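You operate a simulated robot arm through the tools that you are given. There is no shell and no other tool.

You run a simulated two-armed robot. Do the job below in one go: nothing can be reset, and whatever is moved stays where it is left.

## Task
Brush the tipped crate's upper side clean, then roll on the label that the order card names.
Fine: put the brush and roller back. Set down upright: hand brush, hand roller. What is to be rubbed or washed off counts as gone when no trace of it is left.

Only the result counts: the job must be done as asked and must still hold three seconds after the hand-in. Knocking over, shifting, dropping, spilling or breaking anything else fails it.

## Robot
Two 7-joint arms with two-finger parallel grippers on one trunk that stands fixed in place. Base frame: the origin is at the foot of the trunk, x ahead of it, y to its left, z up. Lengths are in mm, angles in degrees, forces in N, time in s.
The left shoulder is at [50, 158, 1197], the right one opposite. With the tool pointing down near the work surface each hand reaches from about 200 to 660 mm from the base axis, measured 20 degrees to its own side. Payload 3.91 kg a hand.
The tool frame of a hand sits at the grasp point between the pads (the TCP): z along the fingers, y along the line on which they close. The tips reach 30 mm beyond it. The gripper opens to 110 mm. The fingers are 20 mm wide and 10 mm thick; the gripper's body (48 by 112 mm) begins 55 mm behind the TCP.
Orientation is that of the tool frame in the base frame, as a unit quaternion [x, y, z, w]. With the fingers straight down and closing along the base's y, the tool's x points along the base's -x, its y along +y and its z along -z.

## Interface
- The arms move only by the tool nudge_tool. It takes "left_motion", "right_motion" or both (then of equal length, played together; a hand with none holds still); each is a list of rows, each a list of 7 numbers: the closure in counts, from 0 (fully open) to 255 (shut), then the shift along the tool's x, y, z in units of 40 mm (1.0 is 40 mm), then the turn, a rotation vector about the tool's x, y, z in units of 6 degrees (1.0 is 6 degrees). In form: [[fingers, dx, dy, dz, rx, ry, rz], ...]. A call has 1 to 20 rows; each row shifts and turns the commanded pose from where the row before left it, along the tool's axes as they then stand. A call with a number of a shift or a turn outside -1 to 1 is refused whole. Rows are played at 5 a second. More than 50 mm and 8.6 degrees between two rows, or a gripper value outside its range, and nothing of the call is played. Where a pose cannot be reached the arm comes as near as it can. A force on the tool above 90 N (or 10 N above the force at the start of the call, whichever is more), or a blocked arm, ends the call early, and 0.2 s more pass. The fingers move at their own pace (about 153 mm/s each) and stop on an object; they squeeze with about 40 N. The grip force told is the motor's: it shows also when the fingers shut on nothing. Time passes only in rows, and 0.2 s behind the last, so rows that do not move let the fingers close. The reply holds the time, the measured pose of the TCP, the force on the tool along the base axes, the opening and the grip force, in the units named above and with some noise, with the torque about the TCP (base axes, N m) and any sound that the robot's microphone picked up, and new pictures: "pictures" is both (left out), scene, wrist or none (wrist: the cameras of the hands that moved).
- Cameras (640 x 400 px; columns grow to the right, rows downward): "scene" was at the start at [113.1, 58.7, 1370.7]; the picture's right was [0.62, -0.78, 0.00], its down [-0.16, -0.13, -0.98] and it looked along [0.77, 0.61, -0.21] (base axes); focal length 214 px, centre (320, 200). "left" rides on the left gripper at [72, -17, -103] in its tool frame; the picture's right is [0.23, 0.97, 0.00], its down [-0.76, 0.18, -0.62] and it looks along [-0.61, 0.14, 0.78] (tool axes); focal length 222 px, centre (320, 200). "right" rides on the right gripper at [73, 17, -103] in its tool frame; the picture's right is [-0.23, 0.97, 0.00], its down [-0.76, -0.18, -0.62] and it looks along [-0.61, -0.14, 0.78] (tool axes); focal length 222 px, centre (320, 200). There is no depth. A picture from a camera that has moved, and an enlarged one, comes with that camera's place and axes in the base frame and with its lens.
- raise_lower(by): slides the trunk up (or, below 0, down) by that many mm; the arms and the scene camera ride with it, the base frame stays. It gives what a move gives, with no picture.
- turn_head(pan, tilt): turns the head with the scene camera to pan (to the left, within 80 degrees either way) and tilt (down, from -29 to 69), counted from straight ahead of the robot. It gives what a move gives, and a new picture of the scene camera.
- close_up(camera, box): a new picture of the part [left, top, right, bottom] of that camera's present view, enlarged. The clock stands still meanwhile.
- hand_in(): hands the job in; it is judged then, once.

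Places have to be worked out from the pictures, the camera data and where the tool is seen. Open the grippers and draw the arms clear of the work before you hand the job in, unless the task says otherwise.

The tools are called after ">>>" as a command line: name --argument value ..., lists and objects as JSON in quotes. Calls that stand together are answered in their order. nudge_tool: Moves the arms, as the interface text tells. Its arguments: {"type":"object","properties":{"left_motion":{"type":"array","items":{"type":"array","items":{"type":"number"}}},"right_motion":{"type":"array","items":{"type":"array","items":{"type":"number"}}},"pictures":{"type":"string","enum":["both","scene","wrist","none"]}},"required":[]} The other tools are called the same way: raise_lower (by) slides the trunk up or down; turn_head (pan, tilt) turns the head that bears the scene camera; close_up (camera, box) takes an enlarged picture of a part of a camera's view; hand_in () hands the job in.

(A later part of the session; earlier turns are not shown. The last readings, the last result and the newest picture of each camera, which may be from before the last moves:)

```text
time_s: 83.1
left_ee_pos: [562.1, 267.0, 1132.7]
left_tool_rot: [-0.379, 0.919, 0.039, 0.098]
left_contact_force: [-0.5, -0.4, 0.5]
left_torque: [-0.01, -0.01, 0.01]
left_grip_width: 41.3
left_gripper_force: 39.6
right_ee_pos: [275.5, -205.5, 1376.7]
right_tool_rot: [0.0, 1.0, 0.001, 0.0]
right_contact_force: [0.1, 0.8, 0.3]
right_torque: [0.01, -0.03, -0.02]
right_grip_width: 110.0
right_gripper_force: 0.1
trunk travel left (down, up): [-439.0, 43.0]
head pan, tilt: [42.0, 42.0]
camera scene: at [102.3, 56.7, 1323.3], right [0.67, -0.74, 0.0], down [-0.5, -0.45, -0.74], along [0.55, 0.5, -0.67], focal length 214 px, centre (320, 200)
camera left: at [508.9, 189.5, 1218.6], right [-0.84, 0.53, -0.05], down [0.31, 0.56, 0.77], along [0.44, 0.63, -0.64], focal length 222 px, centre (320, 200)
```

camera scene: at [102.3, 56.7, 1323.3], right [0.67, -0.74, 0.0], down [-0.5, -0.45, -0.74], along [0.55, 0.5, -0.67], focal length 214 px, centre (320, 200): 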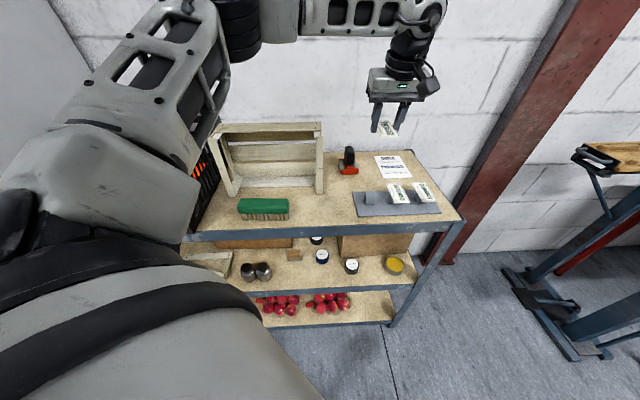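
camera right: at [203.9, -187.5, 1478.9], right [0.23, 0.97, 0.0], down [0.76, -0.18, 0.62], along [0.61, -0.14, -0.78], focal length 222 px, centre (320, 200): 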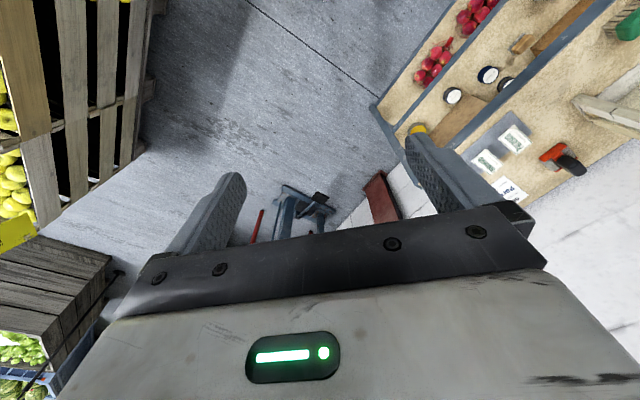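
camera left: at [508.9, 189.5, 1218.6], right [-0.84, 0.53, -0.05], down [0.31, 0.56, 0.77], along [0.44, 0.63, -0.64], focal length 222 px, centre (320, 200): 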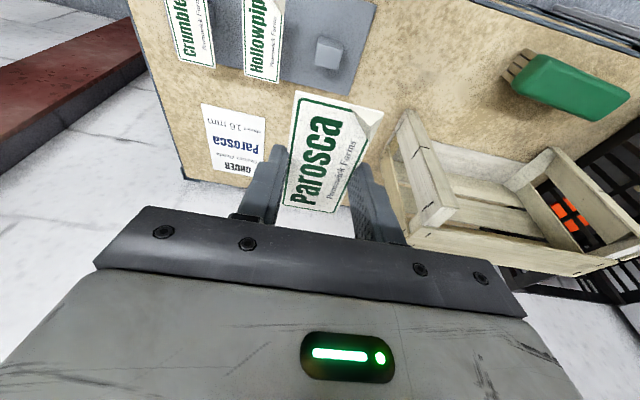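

Label held well. I turn the hand 90° about the vertical (keeping the label level), so that its long side lies along the board and the text reads from the front.

>>> nudge_tool --left_motion '[[255, 0, 0, 0, -0.197, 0, -0.9165], [255, 0, 0, 0, -0.197, 0, -0.9165], [255, 0, 0, 0, -0.197, 0, -0.9165], [255, 0, 0, 0, -0.197, 0, -0.9165], [255, 0, 0, 0, -0.197, 0, -0.9165], [255, 0, 0, 0, -0.197, 0, -0.9165], [255, 0, 0, 0, -0.197, 0, -0.9165], [255, 0, 0, 0, -0.197, 0, -0.9165], [255, 0, 0, 0, -0.197, 0, -0.9165], [255, 0, 0, 0, -0.197, 0, -0.9165], [255, 0, 0, 0, -0.197, 0, -0.9165], [255, 0, 0, 0, -0.197, 0, -0.9165], [255, 0, 0, 0, -0.197, 0, -0.9165], [255, 0, 0, 0, -0.197, 0, -0.9165], [255, 0, 0, 0, -0.197, 0, -0.9165], [255, 0, 0, 0, -0.197, 0, -0.9165], [255, 0, 0, 0, 0, 0, 0]]'

```text
time_s: 86.7
left_ee_pos: [527.8, 284.3, 1129.3]
left_tool_rot: [0.918, -0.382, -0.094, -0.039]
left_contact_force: [0.7, 0.1, -0.8]
left_torque: [0.02, -0.04, 0.0]
left_grip_width: 41.2
left_gripper_force: 39.8
left hand out of reach, approached as far as the arm can: row 4, 5, 6, 7, 8, 9, 11, 13, 15
right_ee_pos: [275.4, -205.6, 1375.8]
right_tool_rot: [0.0, 1.0, 0.001, 0.0]
right_contact_force: [0.0, -0.5, 0.5]
right_torque: [-0.04, 0.02, 0.02]
right_grip_width: 110.2
right_gripper_force: 0.0
trunk travel left (down, up): [-439.0, 43.0]
head pan, tilt: [42.0, 42.0]
camera scene: at [102.2, 56.7, 1323.3], right [0.67, -0.74, 0.0], down [-0.5, -0.45, -0.74], along [0.55, 0.5, -0.67], focal length 214 px, centre (320, 200)
camera left: at [604.6, 231.7, 1215.7], right [-0.53, -0.84, -0.05], down [-0.56, 0.31, 0.77], along [-0.63, 0.43, -0.64], focal length 222 px, centre (320, 200)
```

scene: 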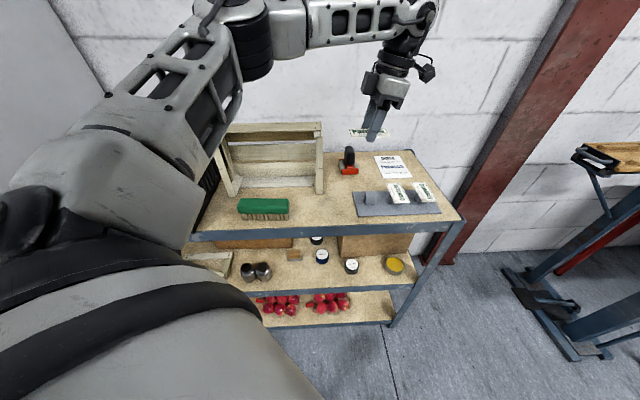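
left: 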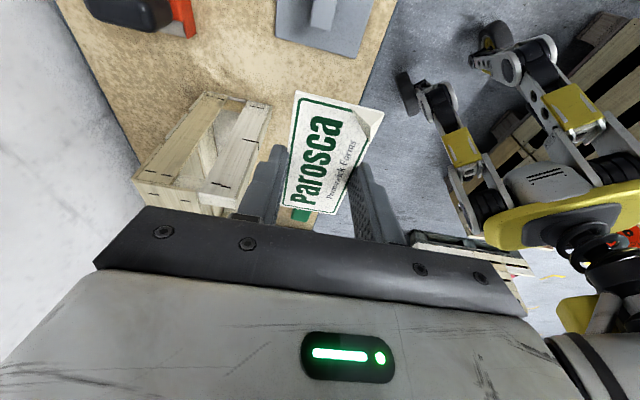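

Orientation is reached; the hand drifted to (528, 284, 1129) at the reach limit, which is harmless. I now carry the label over the board's centre, staying at z≈1130.

>>> nudge_tool --left_motion '[[255, -0.4, -0.25, 0.07, 0, 0, 0], [255, -0.7, -0.42, 0.14, 0, 0, 0], [255, -0.7, -0.42, 0.14, 0, 0, 0], [255, -0.7, -0.42, 0.14, 0, 0, 0], [255, -0.7, -0.42, 0.14, 0, 0, 0], [255, -0.7, -0.42, 0.14, 0, 0, 0], [255, -0.7, -0.42, 0.14, 0, 0, 0], [255, -0.7, -0.42, 0.14, 0, 0, 0], [255, -0.5, -0.3, 0.09, 0, 0, 0], [255, -0.325, -0.2, 0.05, 0, 0, 0], [255, 0, 0, 0, 0, 0, 0]]'

>>> close_up --camera "scene" --box '[200, 80, 340, 170]'

>>> close_up --camera "left" --box '[200, 60, 440, 220]'

```text
time_s: 89.1
left_ee_pos: [457.2, 565.8, 1134.6]
left_tool_rot: [0.918, -0.382, -0.096, -0.039]
left_contact_force: [-0.1, 0.0, 0.9]
left_torque: [-0.05, -0.01, 0.0]
left_grip_width: 41.1
left_gripper_force: 39.7
right_ee_pos: [275.8, -205.2, 1374.6]
right_tool_rot: [0.0, 1.0, 0.001, 0.0]
right_contact_force: [0.5, 0.3, 0.0]
right_torque: [0.01, 0.02, -0.04]
right_grip_width: 110.1
right_gripper_force: 0.1
trunk travel left (down, up): [-439.0, 43.0]
head pan, tilt: [42.0, 42.0]
camera scene: at [102.2, 56.6, 1323.3], right [0.67, -0.74, 0.0], down [-0.5, -0.45, -0.74], along [0.55, 0.5, -0.67], focal length 214 px, centre (320, 200)
camera left: at [535.5, 511.7, 1221.3], right [-0.53, -0.84, -0.05], down [-0.56, 0.31, 0.77], along [-0.63, 0.44, -0.64], focal length 222 px, centre (320, 200)
```

scene: 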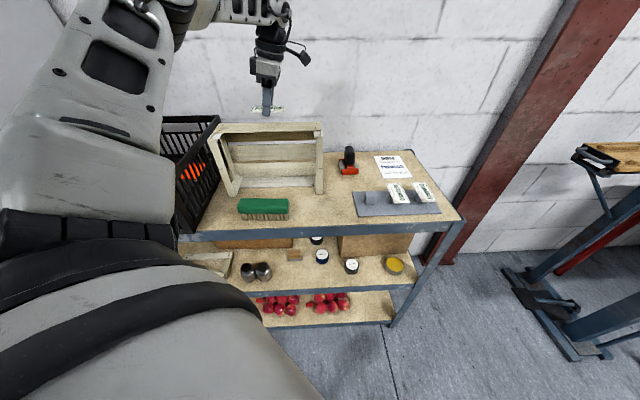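
left: 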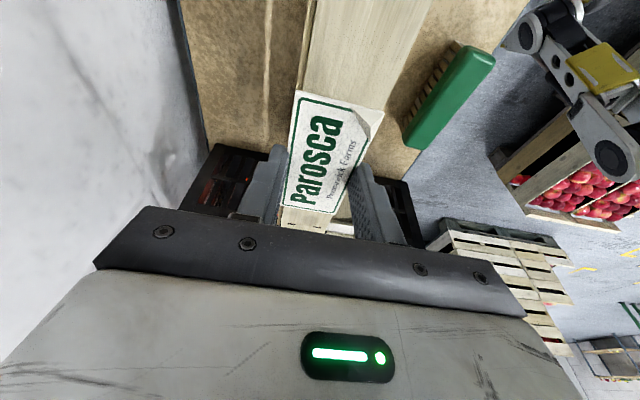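

```text
4.44 times, centred on (270, 125) of scene
camera zoom: at [102.2, 56.6, 1323.3], right [0.67, -0.74, 0.0], down [-0.5, -0.45, -0.74], along [0.55, 0.5, -0.67], focal length 953 px, centre (542, 533)
```

zoom: 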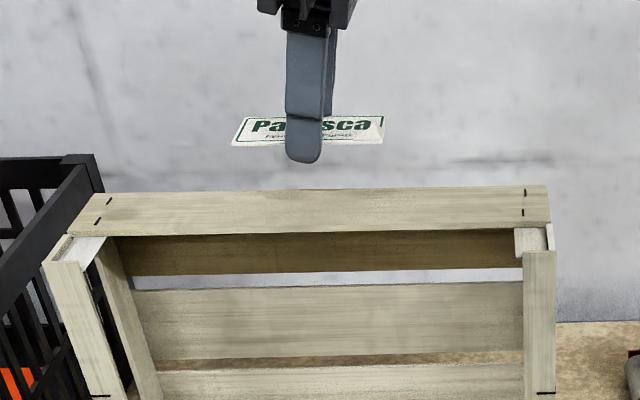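

```text
2.50 times, centred on (320, 140) of left
camera zoom: at [535.5, 511.7, 1221.3], right [-0.53, -0.84, -0.05], down [-0.56, 0.31, 0.77], along [-0.63, 0.44, -0.64], focal length 555 px, centre (320, 350)
```

zoom: 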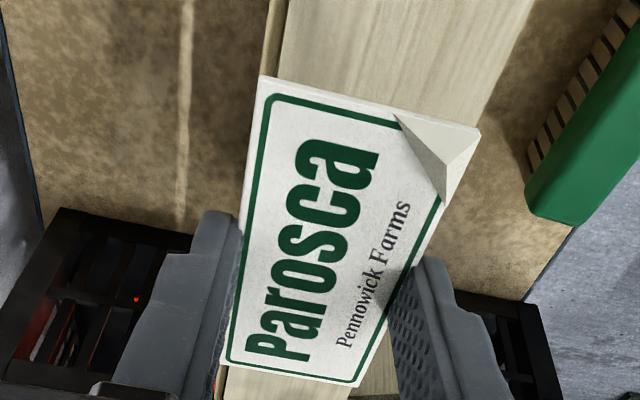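

The label is level above the board centre. I lower it straight down 35 mm, to just before the fingertips touch the board.

>>> nudge_tool --left_motion '[[255, 0.09, 0, 0.45, 0, 0, 0], [255, 0.06, 0, 0.28, 0, 0, 0], [255, 0.025, 0, 0.12, 0, 0, 0], [255, 0, 0, 0, 0, 0, 0]]'

>>> close_up --camera "scene" --box '[200, 80, 340, 170]'

>>> close_up --camera "left" --box '[200, 60, 440, 220]'

```text
time_s: 90.1
left_ee_pos: [457.1, 564.9, 1100.4]
left_tool_rot: [0.918, -0.382, -0.095, -0.041]
left_contact_force: [1.2, 3.8, 10.6]
left_torque: [-0.04, 0.08, 0.0]
left_grip_width: 41.1
left_gripper_force: 40.3
right_ee_pos: [276.1, -205.2, 1376.2]
right_tool_rot: [0.0, 1.0, 0.002, 0.001]
right_contact_force: [0.5, -0.4, -0.2]
right_torque: [0.02, 0.02, 0.01]
right_grip_width: 110.2
right_gripper_force: 0.0
trunk travel left (down, up): [-439.0, 43.0]
head pan, tilt: [42.0, 42.0]
camera scene: at [101.6, 56.1, 1323.6], right [0.67, -0.74, 0.0], down [-0.5, -0.45, -0.74], along [0.55, 0.5, -0.67], focal length 214 px, centre (320, 200)
camera left: at [534.7, 512.3, 1187.5], right [-0.53, -0.84, -0.05], down [-0.56, 0.31, 0.77], along [-0.63, 0.44, -0.64], focal length 222 px, centre (320, 200)
```

scene: 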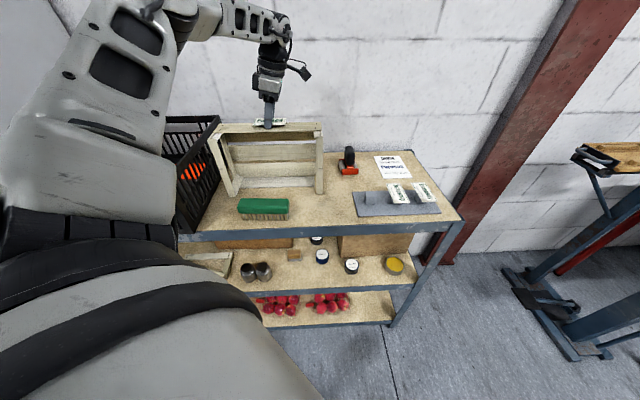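
left: 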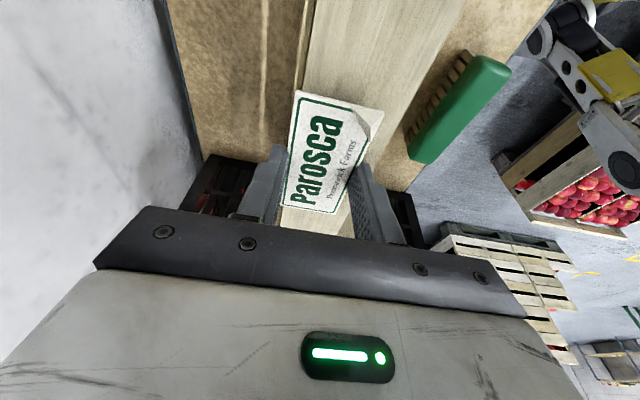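

```text
4.44 times, centred on (270, 125) of scene
camera zoom: at [101.6, 56.1, 1323.6], right [0.67, -0.74, 0.0], down [-0.5, -0.45, -0.74], along [0.55, 0.5, -0.67], focal length 953 px, centre (542, 533)
```

zoom: 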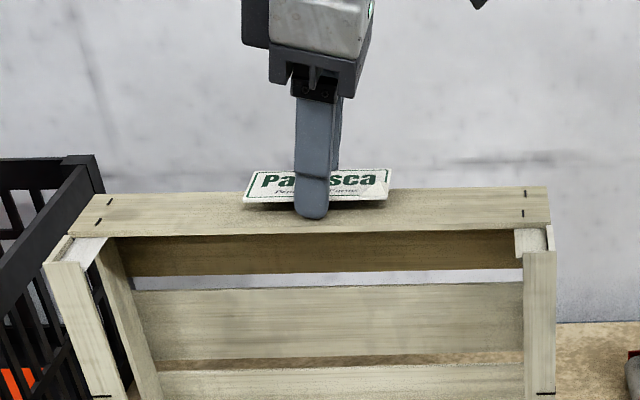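

```text
2.50 times, centred on (320, 140) of left
camera zoom: at [534.7, 512.3, 1187.5], right [-0.53, -0.84, -0.05], down [-0.56, 0.31, 0.77], along [-0.63, 0.44, -0.64], focal length 555 px, centre (320, 350)
```

zoom: 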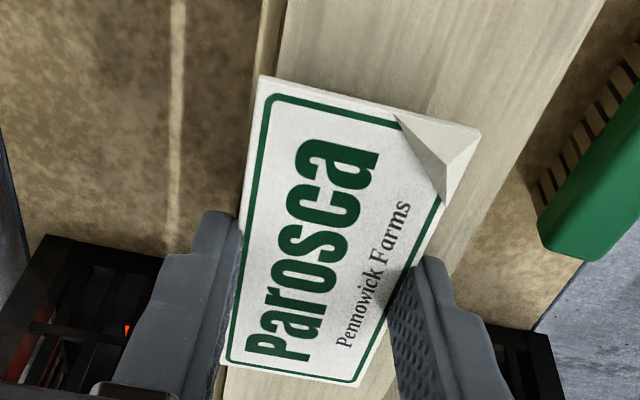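

The tips touch the board at TCP z 1100.4, so the board's top is nearer z≈1069. By the wrist view the label sits about 7 mm too far toward the back edge, so I lift 4 mm, shift 7 mm toward the front, and check.

>>> nudge_tool --left_motion '[[255, -0.03, 0, -0.15, 0, 0, 0], [255, 0, 0.175, 0, 0, 0, 0], [255, 0, 0, 0, 0, 0, 0]]'

>>> close_up --camera "left" --box '[200, 60, 440, 220]'

>>> close_up --camera "scene" --box '[220, 100, 320, 160]'

```text
time_s: 90.9
left_ee_pos: [452.6, 560.0, 1105.8]
left_tool_rot: [0.918, -0.382, -0.097, -0.039]
left_contact_force: [0.6, 0.4, 0.6]
left_torque: [0.0, -0.02, -0.02]
left_grip_width: 41.1
left_gripper_force: 39.8
right_ee_pos: [275.2, -204.6, 1375.4]
right_tool_rot: [0.0, 1.0, 0.001, 0.0]
right_contact_force: [1.0, 0.4, 0.1]
right_torque: [-0.01, -0.01, 0.01]
right_grip_width: 110.0
right_gripper_force: 0.1
trunk travel left (down, up): [-439.0, 43.0]
head pan, tilt: [42.0, 42.0]
camera scene: at [102.3, 56.7, 1323.3], right [0.67, -0.74, 0.0], down [-0.5, -0.45, -0.74], along [0.55, 0.5, -0.67], focal length 214 px, centre (320, 200)
camera left: at [530.2, 507.3, 1191.4], right [-0.53, -0.84, -0.05], down [-0.56, 0.31, 0.77], along [-0.63, 0.44, -0.64], focal length 222 px, centre (320, 200)
```

scene: 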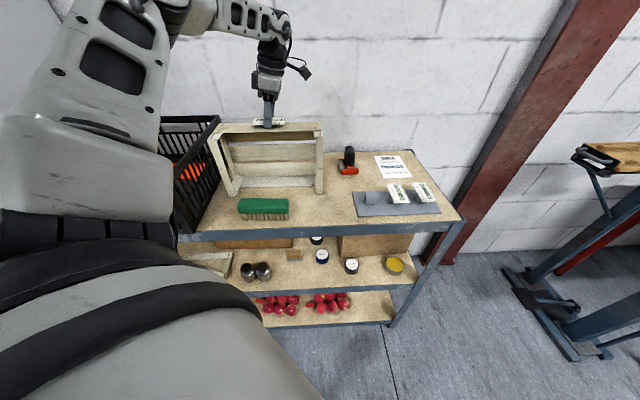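
left: 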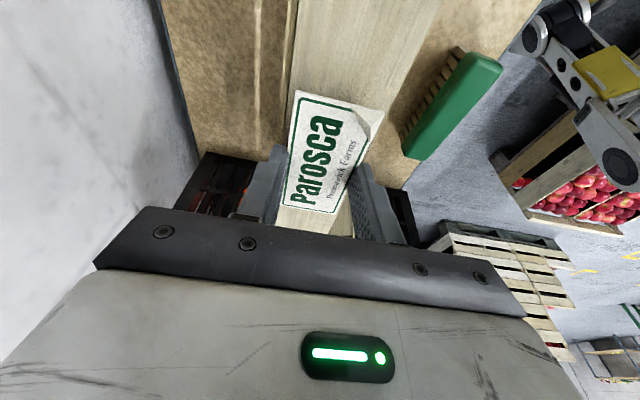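

```text
2.50 times, centred on (320, 140) of left
camera zoom: at [530.2, 507.3, 1191.4], right [-0.53, -0.84, -0.05], down [-0.56, 0.31, 0.77], along [-0.63, 0.44, -0.64], focal length 555 px, centre (320, 350)
```

zoom: 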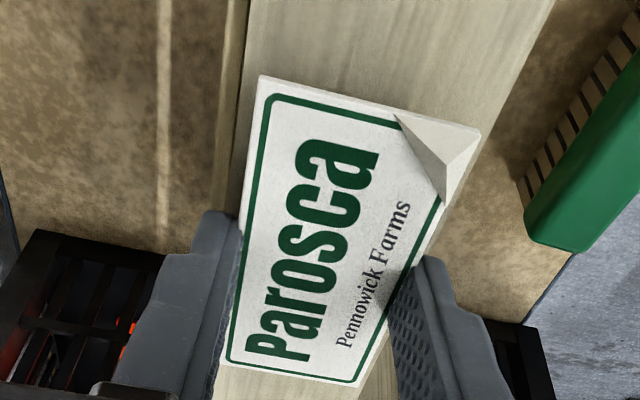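

```text
6.40 times, centred on (270, 130) of scene
camera zoom: at [102.3, 56.7, 1323.3], right [0.67, -0.74, 0.0], down [-0.5, -0.45, -0.74], along [0.55, 0.5, -0.67], focal length 1373 px, centre (640, 648)
```

zoom: 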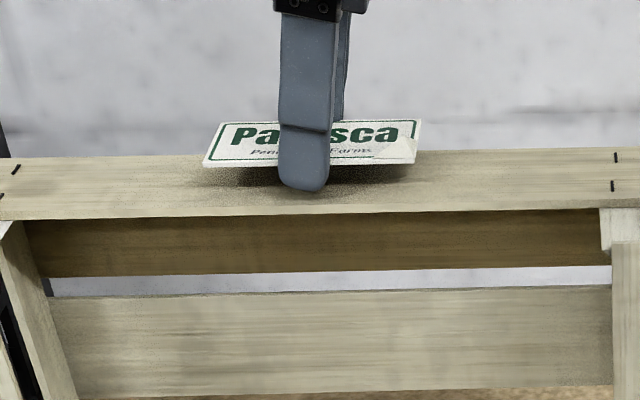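

The label now lies within about 2 mm of the board's midline. I shift the last 2 mm, lower until just above contact, and open slightly so that it drops flat between the fingers.

>>> nudge_tool --left_motion '[[255, 0.01, 0.04, 0.06, 0, 0, 0], [255, 0.01, 0, 0.045, 0, 0, 0], [255, 0, 0, 0, 0, 0, 0]]' --pictures "none"

>>> nudge_tool --left_motion '[[145, 0, 0, 0, 0, 0, 0], [140, 0, 0, 0, 0, 0, 0], [140, 0, 0, 0, 0, 0, 0], [140, 0, 0, 0, 0, 0, 0]]'

>>> close_up --camera "left" --box '[200, 60, 440, 220]'

>>> close_up --camera "scene" --box '[220, 100, 320, 160]'

```text
time_s: 91.7
left_ee_pos: [450.7, 560.2, 1101.9]
left_tool_rot: [0.918, -0.382, -0.097, -0.04]
left_contact_force: [-0.8, 1.0, -0.2]
left_torque: [0.04, -0.01, -0.03]
left_grip_width: 40.8
left_gripper_force: 40.1
right_ee_pos: [276.2, -204.1, 1375.4]
right_tool_rot: [0.001, 1.0, 0.0, 0.001]
right_contact_force: [-0.2, 0.0, -0.5]
right_torque: [-0.05, -0.01, -0.02]
right_grip_width: 110.0
right_gripper_force: 0.0
trunk travel left (down, up): [-439.0, 43.0]
head pan, tilt: [42.0, 42.0]
```

```text
time_s: 92.7
left_ee_pos: [451.3, 560.4, 1102.2]
left_tool_rot: [0.918, -0.383, -0.097, -0.04]
left_contact_force: [0.1, 0.6, 1.2]
left_torque: [0.01, -0.07, -0.01]
left_grip_width: 49.9
left_gripper_force: 0.2
right_ee_pos: [276.8, -204.6, 1375.9]
right_tool_rot: [0.001, 1.0, 0.001, 0.0]
right_contact_force: [-0.1, 0.0, 0.2]
right_torque: [0.0, 0.0, 0.01]
right_grip_width: 110.1
right_gripper_force: 0.2
trunk travel left (down, up): [-439.0, 43.0]
head pan, tilt: [42.0, 42.0]
camera scene: at [102.1, 56.6, 1323.3], right [0.67, -0.74, 0.0], down [-0.5, -0.45, -0.74], along [0.55, 0.5, -0.67], focal length 214 px, centre (320, 200)
camera left: at [528.5, 506.2, 1187.5], right [-0.54, -0.84, -0.05], down [-0.56, 0.31, 0.77], along [-0.63, 0.44, -0.64], focal length 222 px, centre (320, 200)
```

scene: 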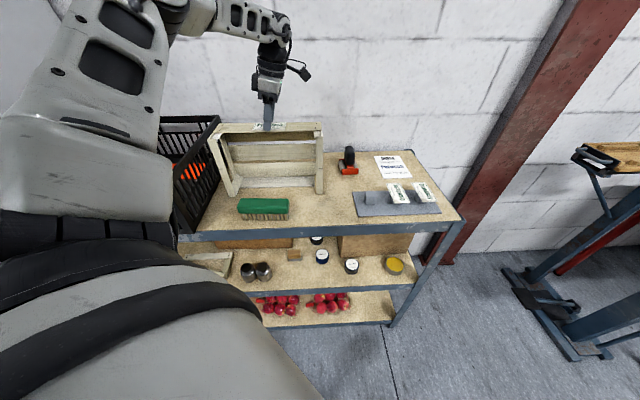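
left: 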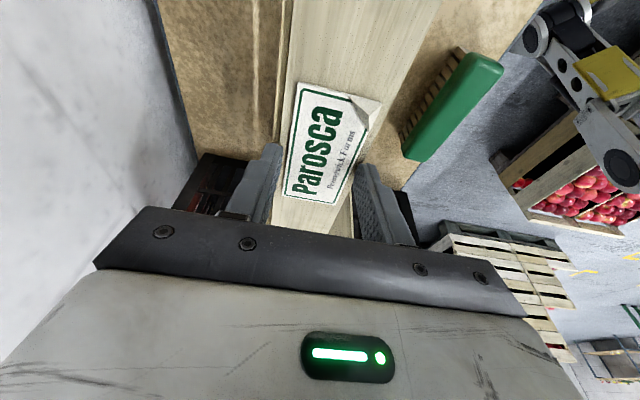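

```text
2.50 times, centred on (320, 140) of left
camera zoom: at [528.5, 506.2, 1187.5], right [-0.54, -0.84, -0.05], down [-0.56, 0.31, 0.77], along [-0.63, 0.44, -0.64], focal length 555 px, centre (320, 350)
```

zoom: 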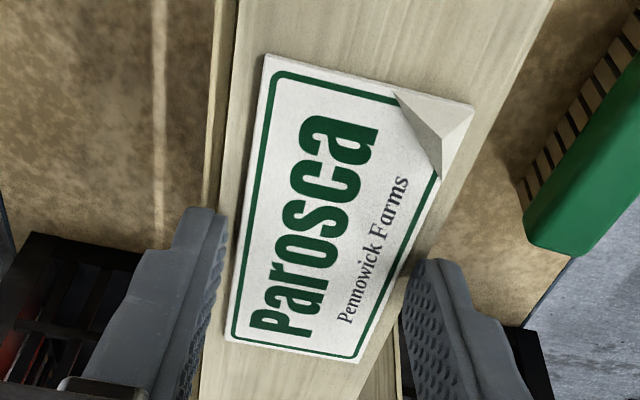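

```text
6.40 times, centred on (270, 130) of scene
camera zoom: at [102.1, 56.6, 1323.3], right [0.67, -0.74, 0.0], down [-0.5, -0.45, -0.74], along [0.55, 0.5, -0.67], focal length 1373 px, centre (640, 648)
```

zoom: 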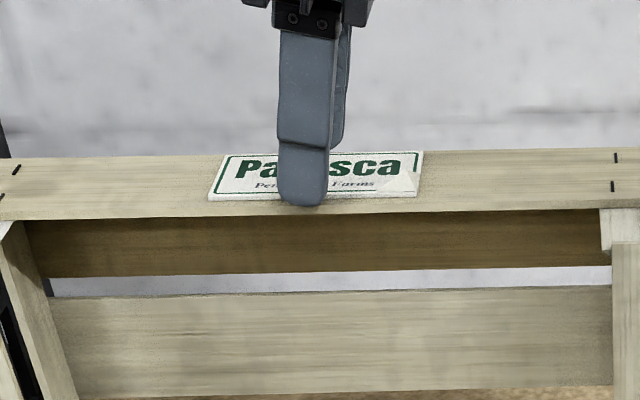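

The label dropped flat and lies squarely within the board. I lift the hand straight up and away, then bring the wrist back to yaw 45°.

>>> nudge_tool --left_motion '[[140, -0.04, 0, -0.2, 0, 0, 0], [140, -0.08, 0, -0.4, 0, 0, 0], [140, -0.16, 0, -0.8, 0, 0, 0], [140, -0.16, 0, -0.8, 0, 0, 0], [0, 0.3, 0.9, 0, 0, 0, 0], [0, 0.3, 0.9, 0, 0, 0, 0], [0, 0.3, 0.9, 0, 0, 0, 0], [0, 0, 0, 0, 0, 0, 0]]'

>>> close_up --camera "scene" --box '[200, 100, 400, 200]'

>>> nudge_tool --left_motion '[[0, 0, 0, 0, 0.197, 0, 0.9165], [0, 0, 0, 0, 0.197, 0, 0.9165], [0, 0, 0, 0, 0.197, 0, 0.9165], [0, 0, 0, 0, 0.197, 0, 0.9165], [0, 0, 0, 0, 0.197, 0, 0.9165], [0, 0, 0, 0, 0.197, 0, 0.9165], [0, 0, 0, 0, 0.197, 0, 0.9165], [0, 0, 0, 0, 0.197, 0, 0.9165], [0, 0, 0, 0, 0.197, 0, 0.9165], [0, 0, 0, 0, 0.197, 0, 0.9165], [0, 0, 0, 0, 0.197, 0, 0.9165], [0, 0, 0, 0, 0.197, 0, 0.9165], [0, 0, 0, 0, 0.197, 0, 0.9165], [0, 0, 0, 0, 0.197, 0, 0.9165], [0, 0, 0, 0, 0.197, 0, 0.9165], [0, 0, 0, 0, 0.197, 0, 0.9165], [0, 0, 0, 0, 0, 0, 0]]'

```text
time_s: 94.5
left_ee_pos: [399.6, 456.5, 1184.6]
left_tool_rot: [0.918, -0.382, -0.097, -0.039]
left_contact_force: [-0.3, 0.7, 0.3]
left_torque: [-0.01, 0.02, 0.0]
left_grip_width: 109.9
left_gripper_force: 0.0
right_ee_pos: [276.0, -205.2, 1375.2]
right_tool_rot: [0.0, 1.0, 0.001, -0.001]
right_contact_force: [0.1, 0.4, 0.2]
right_torque: [-0.04, -0.01, 0.01]
right_grip_width: 110.3
right_gripper_force: 0.1
trunk travel left (down, up): [-439.0, 43.0]
head pan, tilt: [42.0, 42.0]
camera scene: at [102.5, 56.9, 1323.3], right [0.67, -0.74, 0.0], down [-0.5, -0.45, -0.74], along [0.55, 0.5, -0.67], focal length 214 px, centre (320, 200)
camera left: at [476.3, 403.2, 1270.3], right [-0.53, -0.84, -0.05], down [-0.56, 0.31, 0.77], along [-0.63, 0.44, -0.64], focal length 222 px, centre (320, 200)
```

scene: 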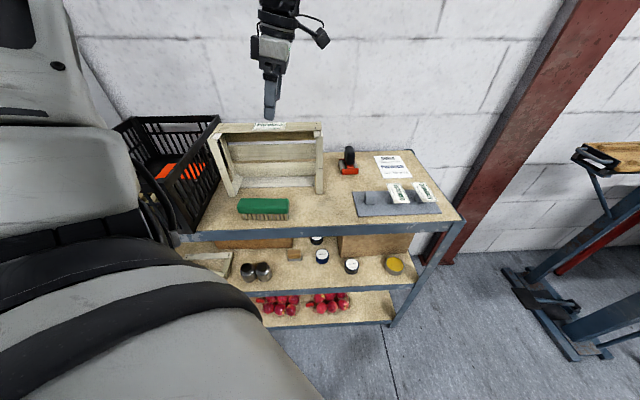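
left: 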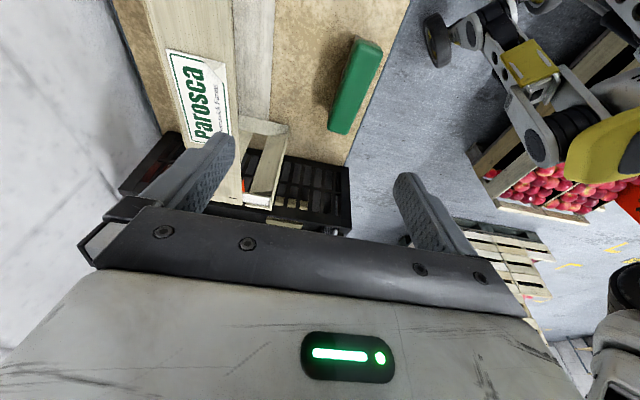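

```text
3.20 times, centred on (300, 150) of scene
camera zoom: at [102.5, 56.9, 1323.3], right [0.67, -0.74, 0.0], down [-0.5, -0.45, -0.74], along [0.55, 0.5, -0.67], focal length 686 px, centre (384, 360)
```

zoom: 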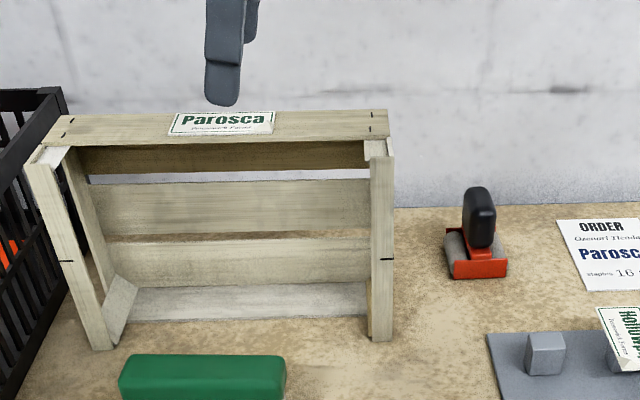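

```text
time_s: 98.1
left_ee_pos: [400.8, 456.7, 1184.0]
left_tool_rot: [-0.378, 0.92, 0.039, 0.099]
left_contact_force: [0.4, 0.1, -0.2]
left_torque: [-0.01, 0.01, 0.01]
left_grip_width: 110.0
left_gripper_force: 0.1
right_ee_pos: [276.7, -204.9, 1375.2]
right_tool_rot: [0.0, 1.0, 0.001, 0.0]
right_contact_force: [0.3, 0.3, -0.1]
right_torque: [0.02, 0.01, -0.03]
right_grip_width: 110.0
right_gripper_force: 0.0
trunk travel left (down, up): [-439.0, 43.0]
head pan, tilt: [42.0, 42.0]
camera scene: at [102.3, 56.6, 1323.3], right [0.67, -0.74, 0.0], down [-0.5, -0.45, -0.74], along [0.55, 0.5, -0.67], focal length 214 px, centre (320, 200)
camera left: at [346.7, 381.1, 1269.4], right [-0.84, 0.54, -0.05], down [0.31, 0.56, 0.77], along [0.44, 0.63, -0.64], focal length 222 px, centre (320, 200)
```

scene: 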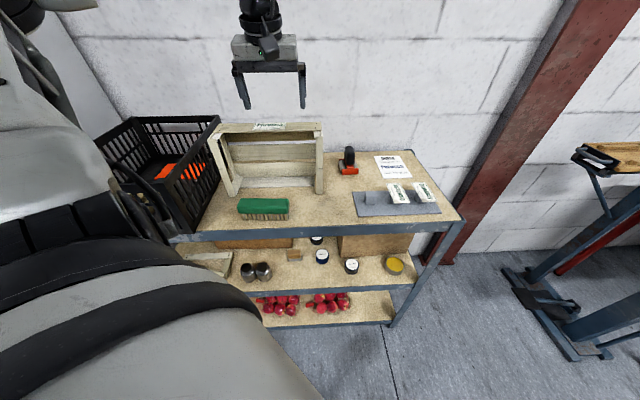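
left: 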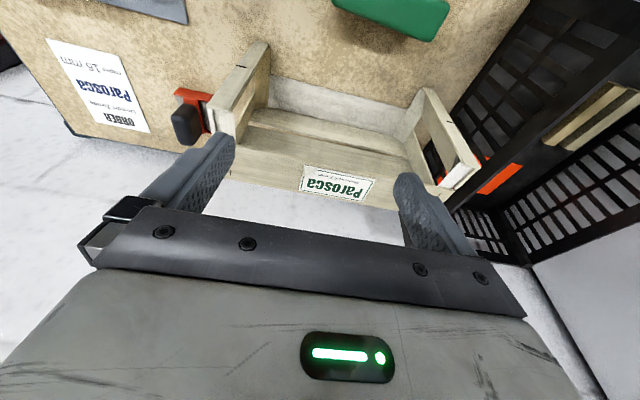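

The label lies flat and well centred on the clean board. Now for the roller: I move the wrist camera in front of it for a close look.

>>> nudge_tool --left_motion '[[0, -0.15, -0.9, 0, 0, 0, 0], [0, -0.15, -0.9, 0, 0, 0, 0], [0, -0.15, -0.9, 0, 0, 0, 0], [0, -0.15, -0.9, 0, 0, 0, 0], [0, -0.14, -0.93, 0, 0, 0, 0], [0, 0, 0, 0.6, 0, 0, 0], [0, 0, 0, 0.6, 0, 0, 0], [0, 0, 0, 0.6, 0, 0, 0], [0, 0, 0, 0, 0, 0, 0]]'

>>> close_up --camera "left" --box '[220, 70, 380, 200]'

>>> close_up --camera "scene" --box '[325, 140, 375, 180]'

```text
time_s: 100.1
left_ee_pos: [560.7, 359.1, 1120.7]
left_tool_rot: [-0.379, 0.92, 0.039, 0.096]
left_contact_force: [-0.3, -0.6, -0.2]
left_torque: [0.01, 0.0, -0.01]
left_grip_width: 110.0
left_gripper_force: 0.1
right_ee_pos: [275.6, -203.8, 1375.9]
right_tool_rot: [0.0, 1.0, 0.001, 0.0]
right_contact_force: [0.7, 0.4, 0.0]
right_torque: [-0.03, -0.02, -0.03]
right_grip_width: 109.8
right_gripper_force: 0.0
trunk travel left (down, up): [-439.0, 43.0]
head pan, tilt: [42.0, 42.0]
camera scene: at [102.2, 56.6, 1323.3], right [0.67, -0.74, 0.0], down [-0.5, -0.45, -0.74], along [0.55, 0.5, -0.67], focal length 214 px, centre (320, 200)
camera left: at [506.8, 282.8, 1206.6], right [-0.84, 0.53, -0.05], down [0.31, 0.56, 0.77], along [0.44, 0.63, -0.64], focal length 222 px, centre (320, 200)
```

scene: 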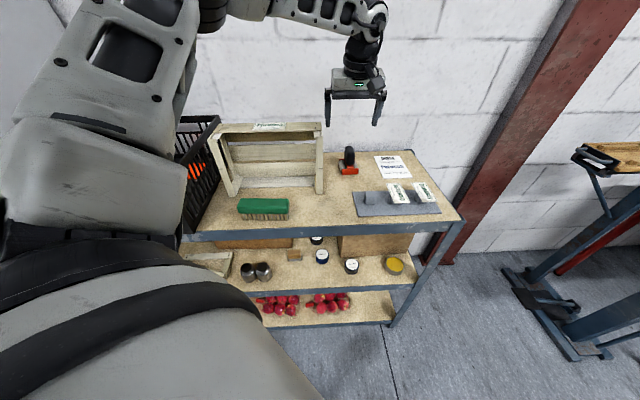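
left: 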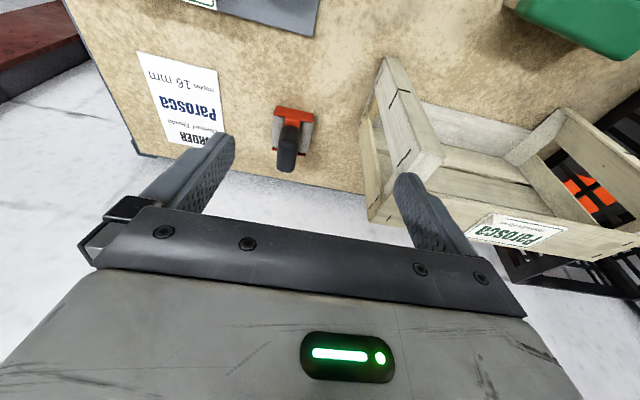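

```text
3.08 times, centred on (300, 135) of left
camera zoom: at [506.8, 282.8, 1206.6], right [-0.84, 0.53, -0.05], down [0.31, 0.56, 0.77], along [0.44, 0.63, -0.64], focal length 684 px, centre (382, 400)
```

zoom: 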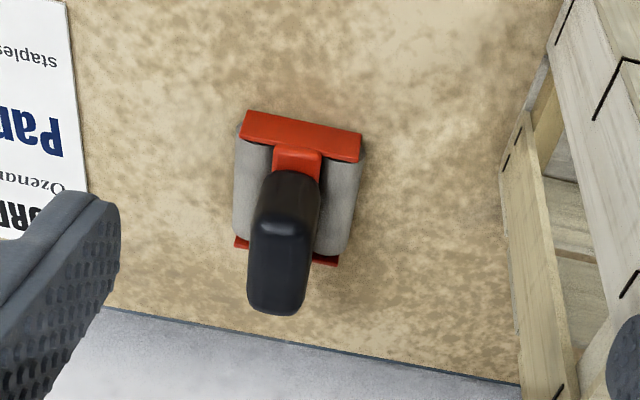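

```text
10.00 times, centred on (350, 160) of scene
camera zoom: at [102.2, 56.6, 1323.3], right [0.67, -0.74, 0.0], down [-0.5, -0.45, -0.74], along [0.55, 0.5, -0.67], focal length 2145 px, centre (20, 600)
```

zoom: 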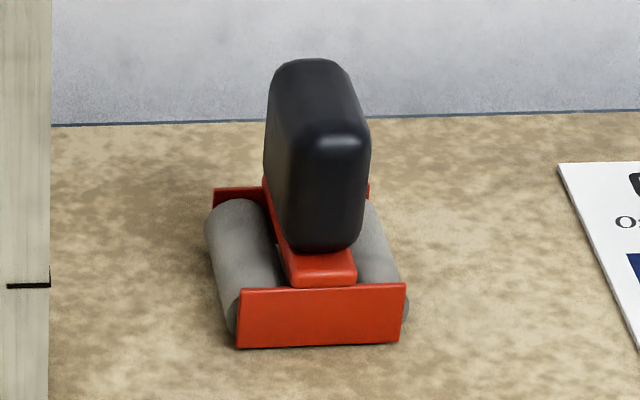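

Now it is clear: the roller has two parallel rollers between red end plates and a black block handle on top (about 32 mm wide, z≈908–952, centre ≈(673, 427)), aligned at 45° so that it rolls along the crate's length. I tilt the hand to about 45° forward, so that it can reach the handle, and shift to its line.

>>> nudge_tool --left_motion '[[0, 0, 0, 0, 0, -0.92, 0], [0, 0, 0, 0, 0, -0.92, 0], [0, 0, 0, 0, 0, -0.92, 0], [0, 0, 0, 0, 0, -0.92, 0], [0, 0, 0, 0, 0, -0.92, 0], [0, 0, 0, 0, 0, -0.92, 0], [0, 0, -0.5, 0, 0, 0, 0], [0, 0, -0.4, 0, 0, 0, 0], [0, 0, 0, 0, 0, 0, 0]]'

```text
time_s: 102.1
left_ee_pos: [584.5, 332.8, 1120.0]
left_tool_rot: [-0.352, 0.854, 0.145, 0.356]
left_contact_force: [-0.8, -0.6, 0.5]
left_torque: [0.01, 0.0, 0.0]
left_grip_width: 110.1
left_gripper_force: 0.1
right_ee_pos: [276.2, -204.9, 1374.5]
right_tool_rot: [-0.001, 1.0, 0.002, -0.001]
right_contact_force: [0.3, -0.2, 0.1]
right_torque: [0.0, 0.0, -0.02]
right_grip_width: 109.9
right_gripper_force: 0.2
trunk travel left (down, up): [-439.0, 43.0]
head pan, tilt: [42.0, 42.0]
camera scene: at [102.1, 56.7, 1323.3], right [0.67, -0.74, 0.0], down [-0.5, -0.45, -0.74], along [0.55, 0.5, -0.67], focal length 214 px, centre (320, 200)
camera left: at [508.5, 234.5, 1141.7], right [-0.8, 0.58, -0.16], down [-0.06, 0.19, 0.98], along [0.6, 0.79, -0.12], focal length 222 px, centre (320, 200)
```

scene: 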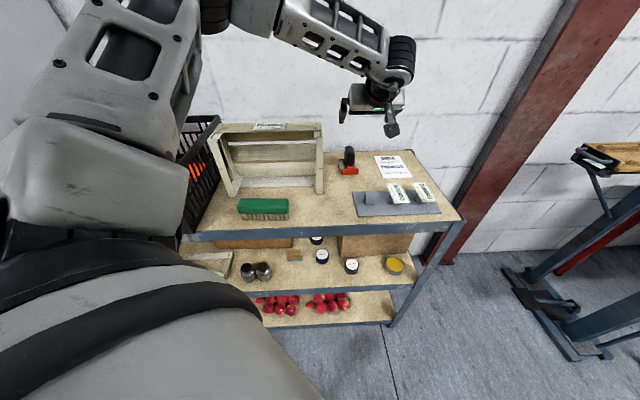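
left: 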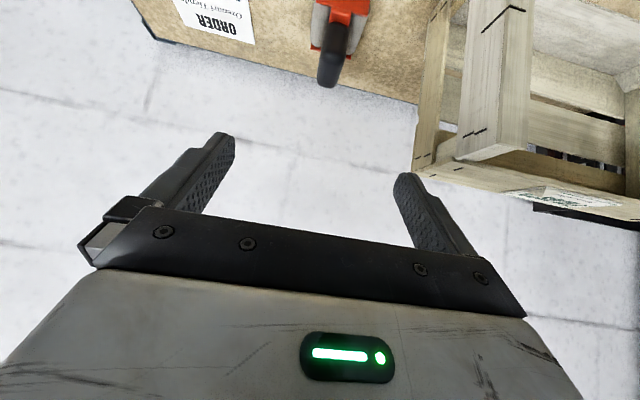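

Tilt is 45° as planned. I lower the trunk by 130 mm; below the hand there is only free bench.

>>> raise_lower --by -130

>>> nudge_tool --left_motion '[[0, 0, 0, 0, 0, 0, 0]]'

>>> close_up --camera "scene" --box '[310, 80, 450, 180]'

>>> close_up --camera "left" --box '[220, 60, 420, 200]'

```text
time_s: 103.7
left_ee_pos: [586.0, 333.3, 989.8]
left_tool_rot: [-0.352, 0.854, 0.145, 0.355]
left_contact_force: [0.4, -0.2, 0.1]
left_torque: [0.01, 0.0, -0.01]
left_grip_width: 110.0
left_gripper_force: 0.1
right_ee_pos: [275.4, -204.9, 1245.4]
right_tool_rot: [0.0, 1.0, 0.001, 0.0]
right_contact_force: [-0.3, 0.1, 0.0]
right_torque: [0.01, -0.04, -0.02]
right_grip_width: 110.0
right_gripper_force: 0.0
trunk travel left (down, up): [-309.0, 173.0]
head pan, tilt: [42.0, 42.0]
```

```text
time_s: 104.1
left_ee_pos: [583.9, 333.8, 990.8]
left_tool_rot: [-0.352, 0.854, 0.145, 0.355]
left_contact_force: [-0.7, -0.1, -0.2]
left_torque: [-0.01, 0.0, 0.02]
left_grip_width: 110.1
left_gripper_force: 0.1
right_ee_pos: [275.6, -204.1, 1245.2]
right_tool_rot: [0.0, 1.0, 0.001, 0.0]
right_contact_force: [-0.1, 0.4, 0.1]
right_torque: [-0.03, 0.0, 0.0]
right_grip_width: 109.7
right_gripper_force: 0.1
trunk travel left (down, up): [-309.0, 173.0]
head pan, tilt: [42.0, 42.0]
camera scene: at [102.2, 56.7, 1193.4], right [0.67, -0.74, 0.0], down [-0.5, -0.45, -0.74], along [0.55, 0.5, -0.67], focal length 214 px, centre (320, 200)
camera left: at [508.5, 234.6, 1011.7], right [-0.8, 0.58, -0.16], down [-0.06, 0.19, 0.98], along [0.6, 0.79, -0.12], focal length 222 px, centre (320, 200)
```

scene: 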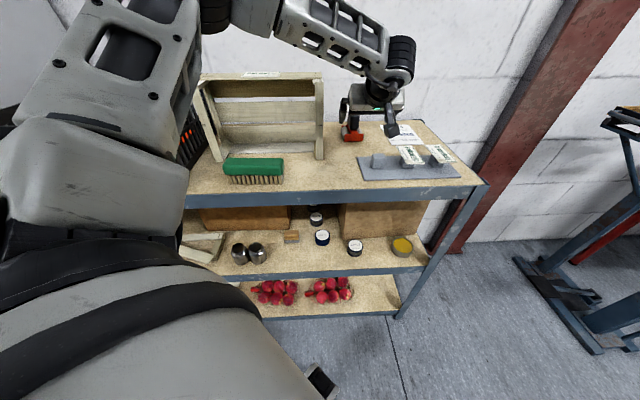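
left: 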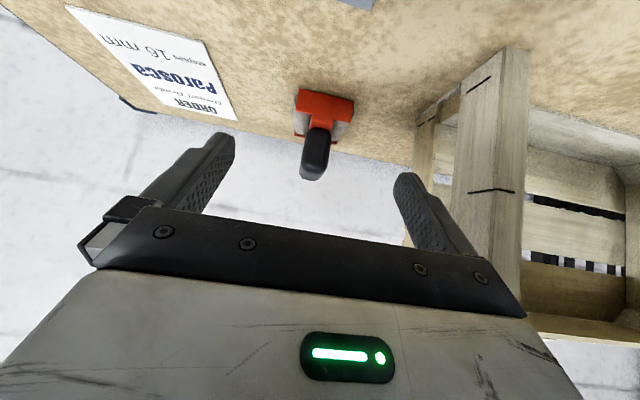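

```text
4.00 times, centred on (380, 130) of scene
camera zoom: at [102.2, 56.7, 1193.4], right [0.67, -0.74, 0.0], down [-0.5, -0.45, -0.74], along [0.55, 0.5, -0.67], focal length 858 px, centre (80, 480)
```

zoom: 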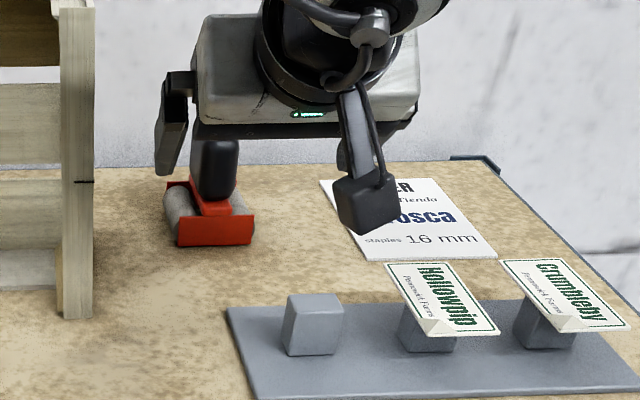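

```text
2.86 times, centred on (320, 130) of left
camera zoom: at [508.5, 234.6, 1011.7], right [-0.8, 0.58, -0.16], down [-0.06, 0.19, 0.98], along [0.6, 0.79, -0.12], focal length 635 px, centre (320, 400)
```

zoom: 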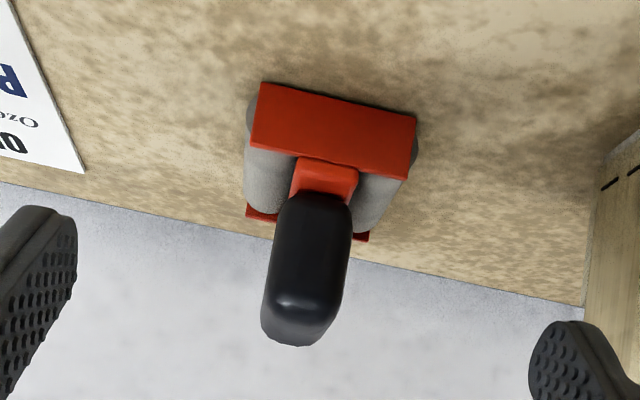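

The handle's line is at x−y≈246, only 4 mm off the hand's midline. I move up and then in along the finger direction so that the open fingers straddle the handle, stopping about 30 mm short.

>>> nudge_tool --left_motion '[[0, -0.6, 0.05, 0, 0, 0, 0], [0, -0.545, 0.05, 0, 0, 0, 0], [0, 0, 0, 0.75, 0, 0, 0], [0, 0, 0, 0.75, 0, 0, 0], [0, 0, 0, 0.75, 0, 0, 0], [0, 0, 0, 0, 0, 0, 0]]'

>>> close_up --camera "scene" --box '[320, 80, 420, 160]'

>>> close_up --camera "left" --box '[220, 60, 440, 220]'

```text
time_s: 105.5
left_ee_pos: [651.2, 405.6, 959.3]
left_tool_rot: [-0.352, 0.854, 0.145, 0.356]
left_contact_force: [-0.6, 0.5, -0.8]
left_torque: [0.02, -0.01, 0.02]
left_grip_width: 109.8
left_gripper_force: 0.2
right_ee_pos: [276.6, -203.8, 1245.3]
right_tool_rot: [0.0, 1.0, 0.0, 0.0]
right_contact_force: [0.5, 0.1, 0.5]
right_torque: [-0.02, 0.03, 0.0]
right_grip_width: 110.1
right_gripper_force: 0.0
trunk travel left (down, up): [-309.0, 173.0]
head pan, tilt: [42.0, 42.0]
camera scene: at [102.2, 56.7, 1193.3], right [0.67, -0.74, 0.0], down [-0.5, -0.45, -0.74], along [0.55, 0.5, -0.67], focal length 214 px, centre (320, 200)
camera left: at [574.0, 306.3, 980.6], right [-0.8, 0.58, -0.16], down [-0.06, 0.19, 0.98], along [0.6, 0.79, -0.12], focal length 222 px, centre (320, 200)
```

scene: 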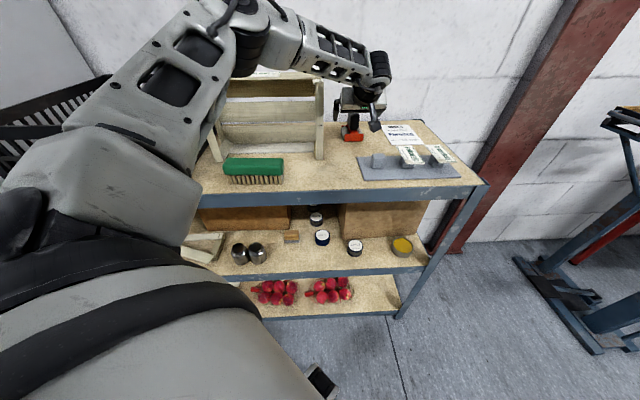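
left: 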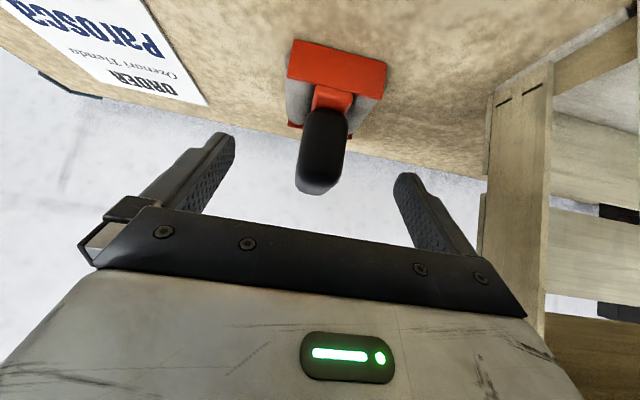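

```text
5.00 times, centred on (370, 120) of scene
camera zoom: at [102.2, 56.7, 1193.3], right [0.67, -0.74, 0.0], down [-0.5, -0.45, -0.74], along [0.55, 0.5, -0.67], focal length 1072 px, centre (70, 600)
```

zoom: 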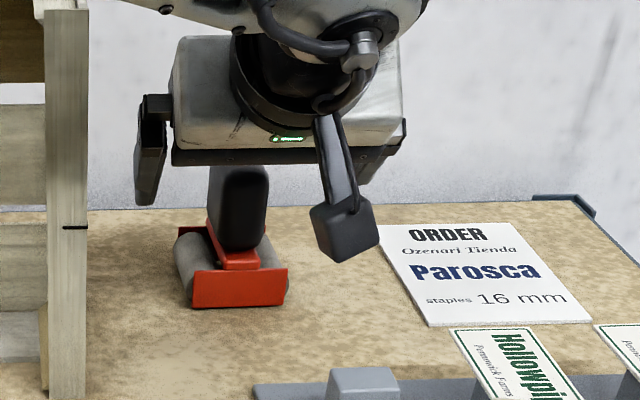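

```text
2.50 times, centred on (330, 140) of left
camera zoom: at [574.0, 306.3, 980.6], right [-0.8, 0.58, -0.16], down [-0.06, 0.19, 0.98], along [0.6, 0.79, -0.12], focal length 555 px, centre (295, 350)
```

zoom: 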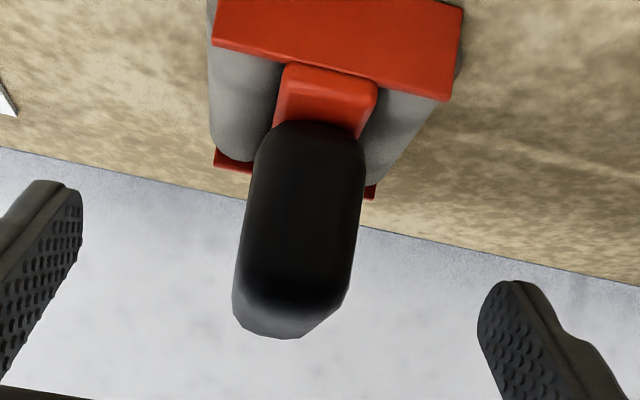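

The handle is well centred between the fingers. I advance the last 28 mm along the fingers and close.

>>> nudge_tool --left_motion '[[0, 0, 0.06, 0.35, 0, 0, 0], [0, 0, 0, 0.35, 0, 0, 0], [0, 0, 0, 0, 0, 0, 0], [150, 0, 0, 0, 0, 0, 0], [180, 0, 0, 0, 0, 0, 0], [255, 0, 0, 0, 0, 0, 0], [255, 0, 0, 0, 0, 0, 0], [255, 0, 0, 0, 0, 0, 0]]'

>>> close_up --camera "scene" --box '[320, 80, 420, 160]'

>>> close_up --camera "left" --box '[220, 60, 440, 220]'

```text
time_s: 107.3
left_ee_pos: [659.5, 419.6, 940.9]
left_tool_rot: [-0.352, 0.854, 0.145, 0.355]
left_contact_force: [-0.1, -0.8, 1.5]
left_torque: [0.08, 0.05, 0.01]
left_grip_width: 29.5
left_gripper_force: 39.6
left hand out of reach, approached as far as the arm can: row 2
right_ee_pos: [276.5, -204.2, 1245.7]
right_tool_rot: [0.0, 1.0, 0.0, 0.001]
right_contact_force: [0.3, 0.1, -0.4]
right_torque: [-0.01, 0.02, 0.01]
right_grip_width: 110.1
right_gripper_force: 0.0
trunk travel left (down, up): [-309.0, 173.0]
head pan, tilt: [42.0, 42.0]
camera scene: at [102.1, 56.6, 1193.4], right [0.67, -0.74, 0.0], down [-0.5, -0.45, -0.74], along [0.55, 0.5, -0.67], focal length 214 px, centre (320, 200)
camera left: at [583.0, 321.1, 962.9], right [-0.8, 0.58, -0.16], down [-0.06, 0.19, 0.98], along [0.6, 0.79, -0.12], focal length 222 px, centre (320, 200)
```

scene: 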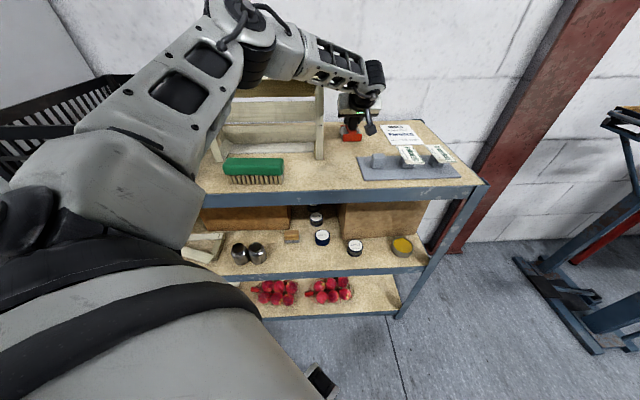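
left: 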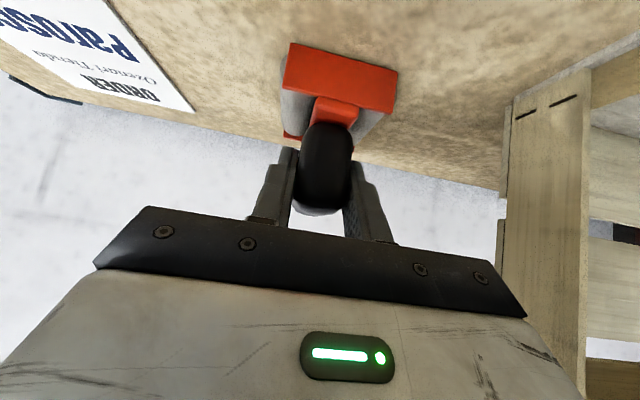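

```text
5.00 times, centred on (370, 120) of scene
camera zoom: at [102.1, 56.6, 1193.4], right [0.67, -0.74, 0.0], down [-0.5, -0.45, -0.74], along [0.55, 0.5, -0.67], focal length 1072 px, centre (70, 600)
```

zoom: 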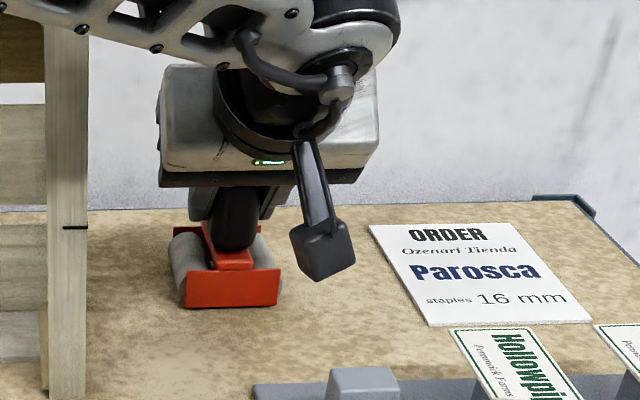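

```text
2.50 times, centred on (330, 140) of left
camera zoom: at [583.0, 321.1, 962.9], right [-0.8, 0.58, -0.16], down [-0.06, 0.19, 0.98], along [0.6, 0.79, -0.12], focal length 555 px, centre (295, 350)
```

zoom: 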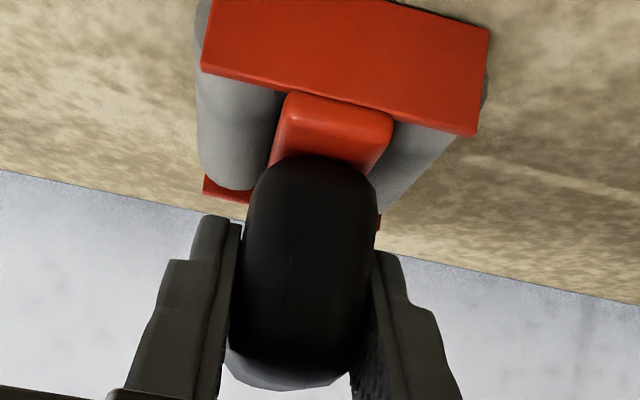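

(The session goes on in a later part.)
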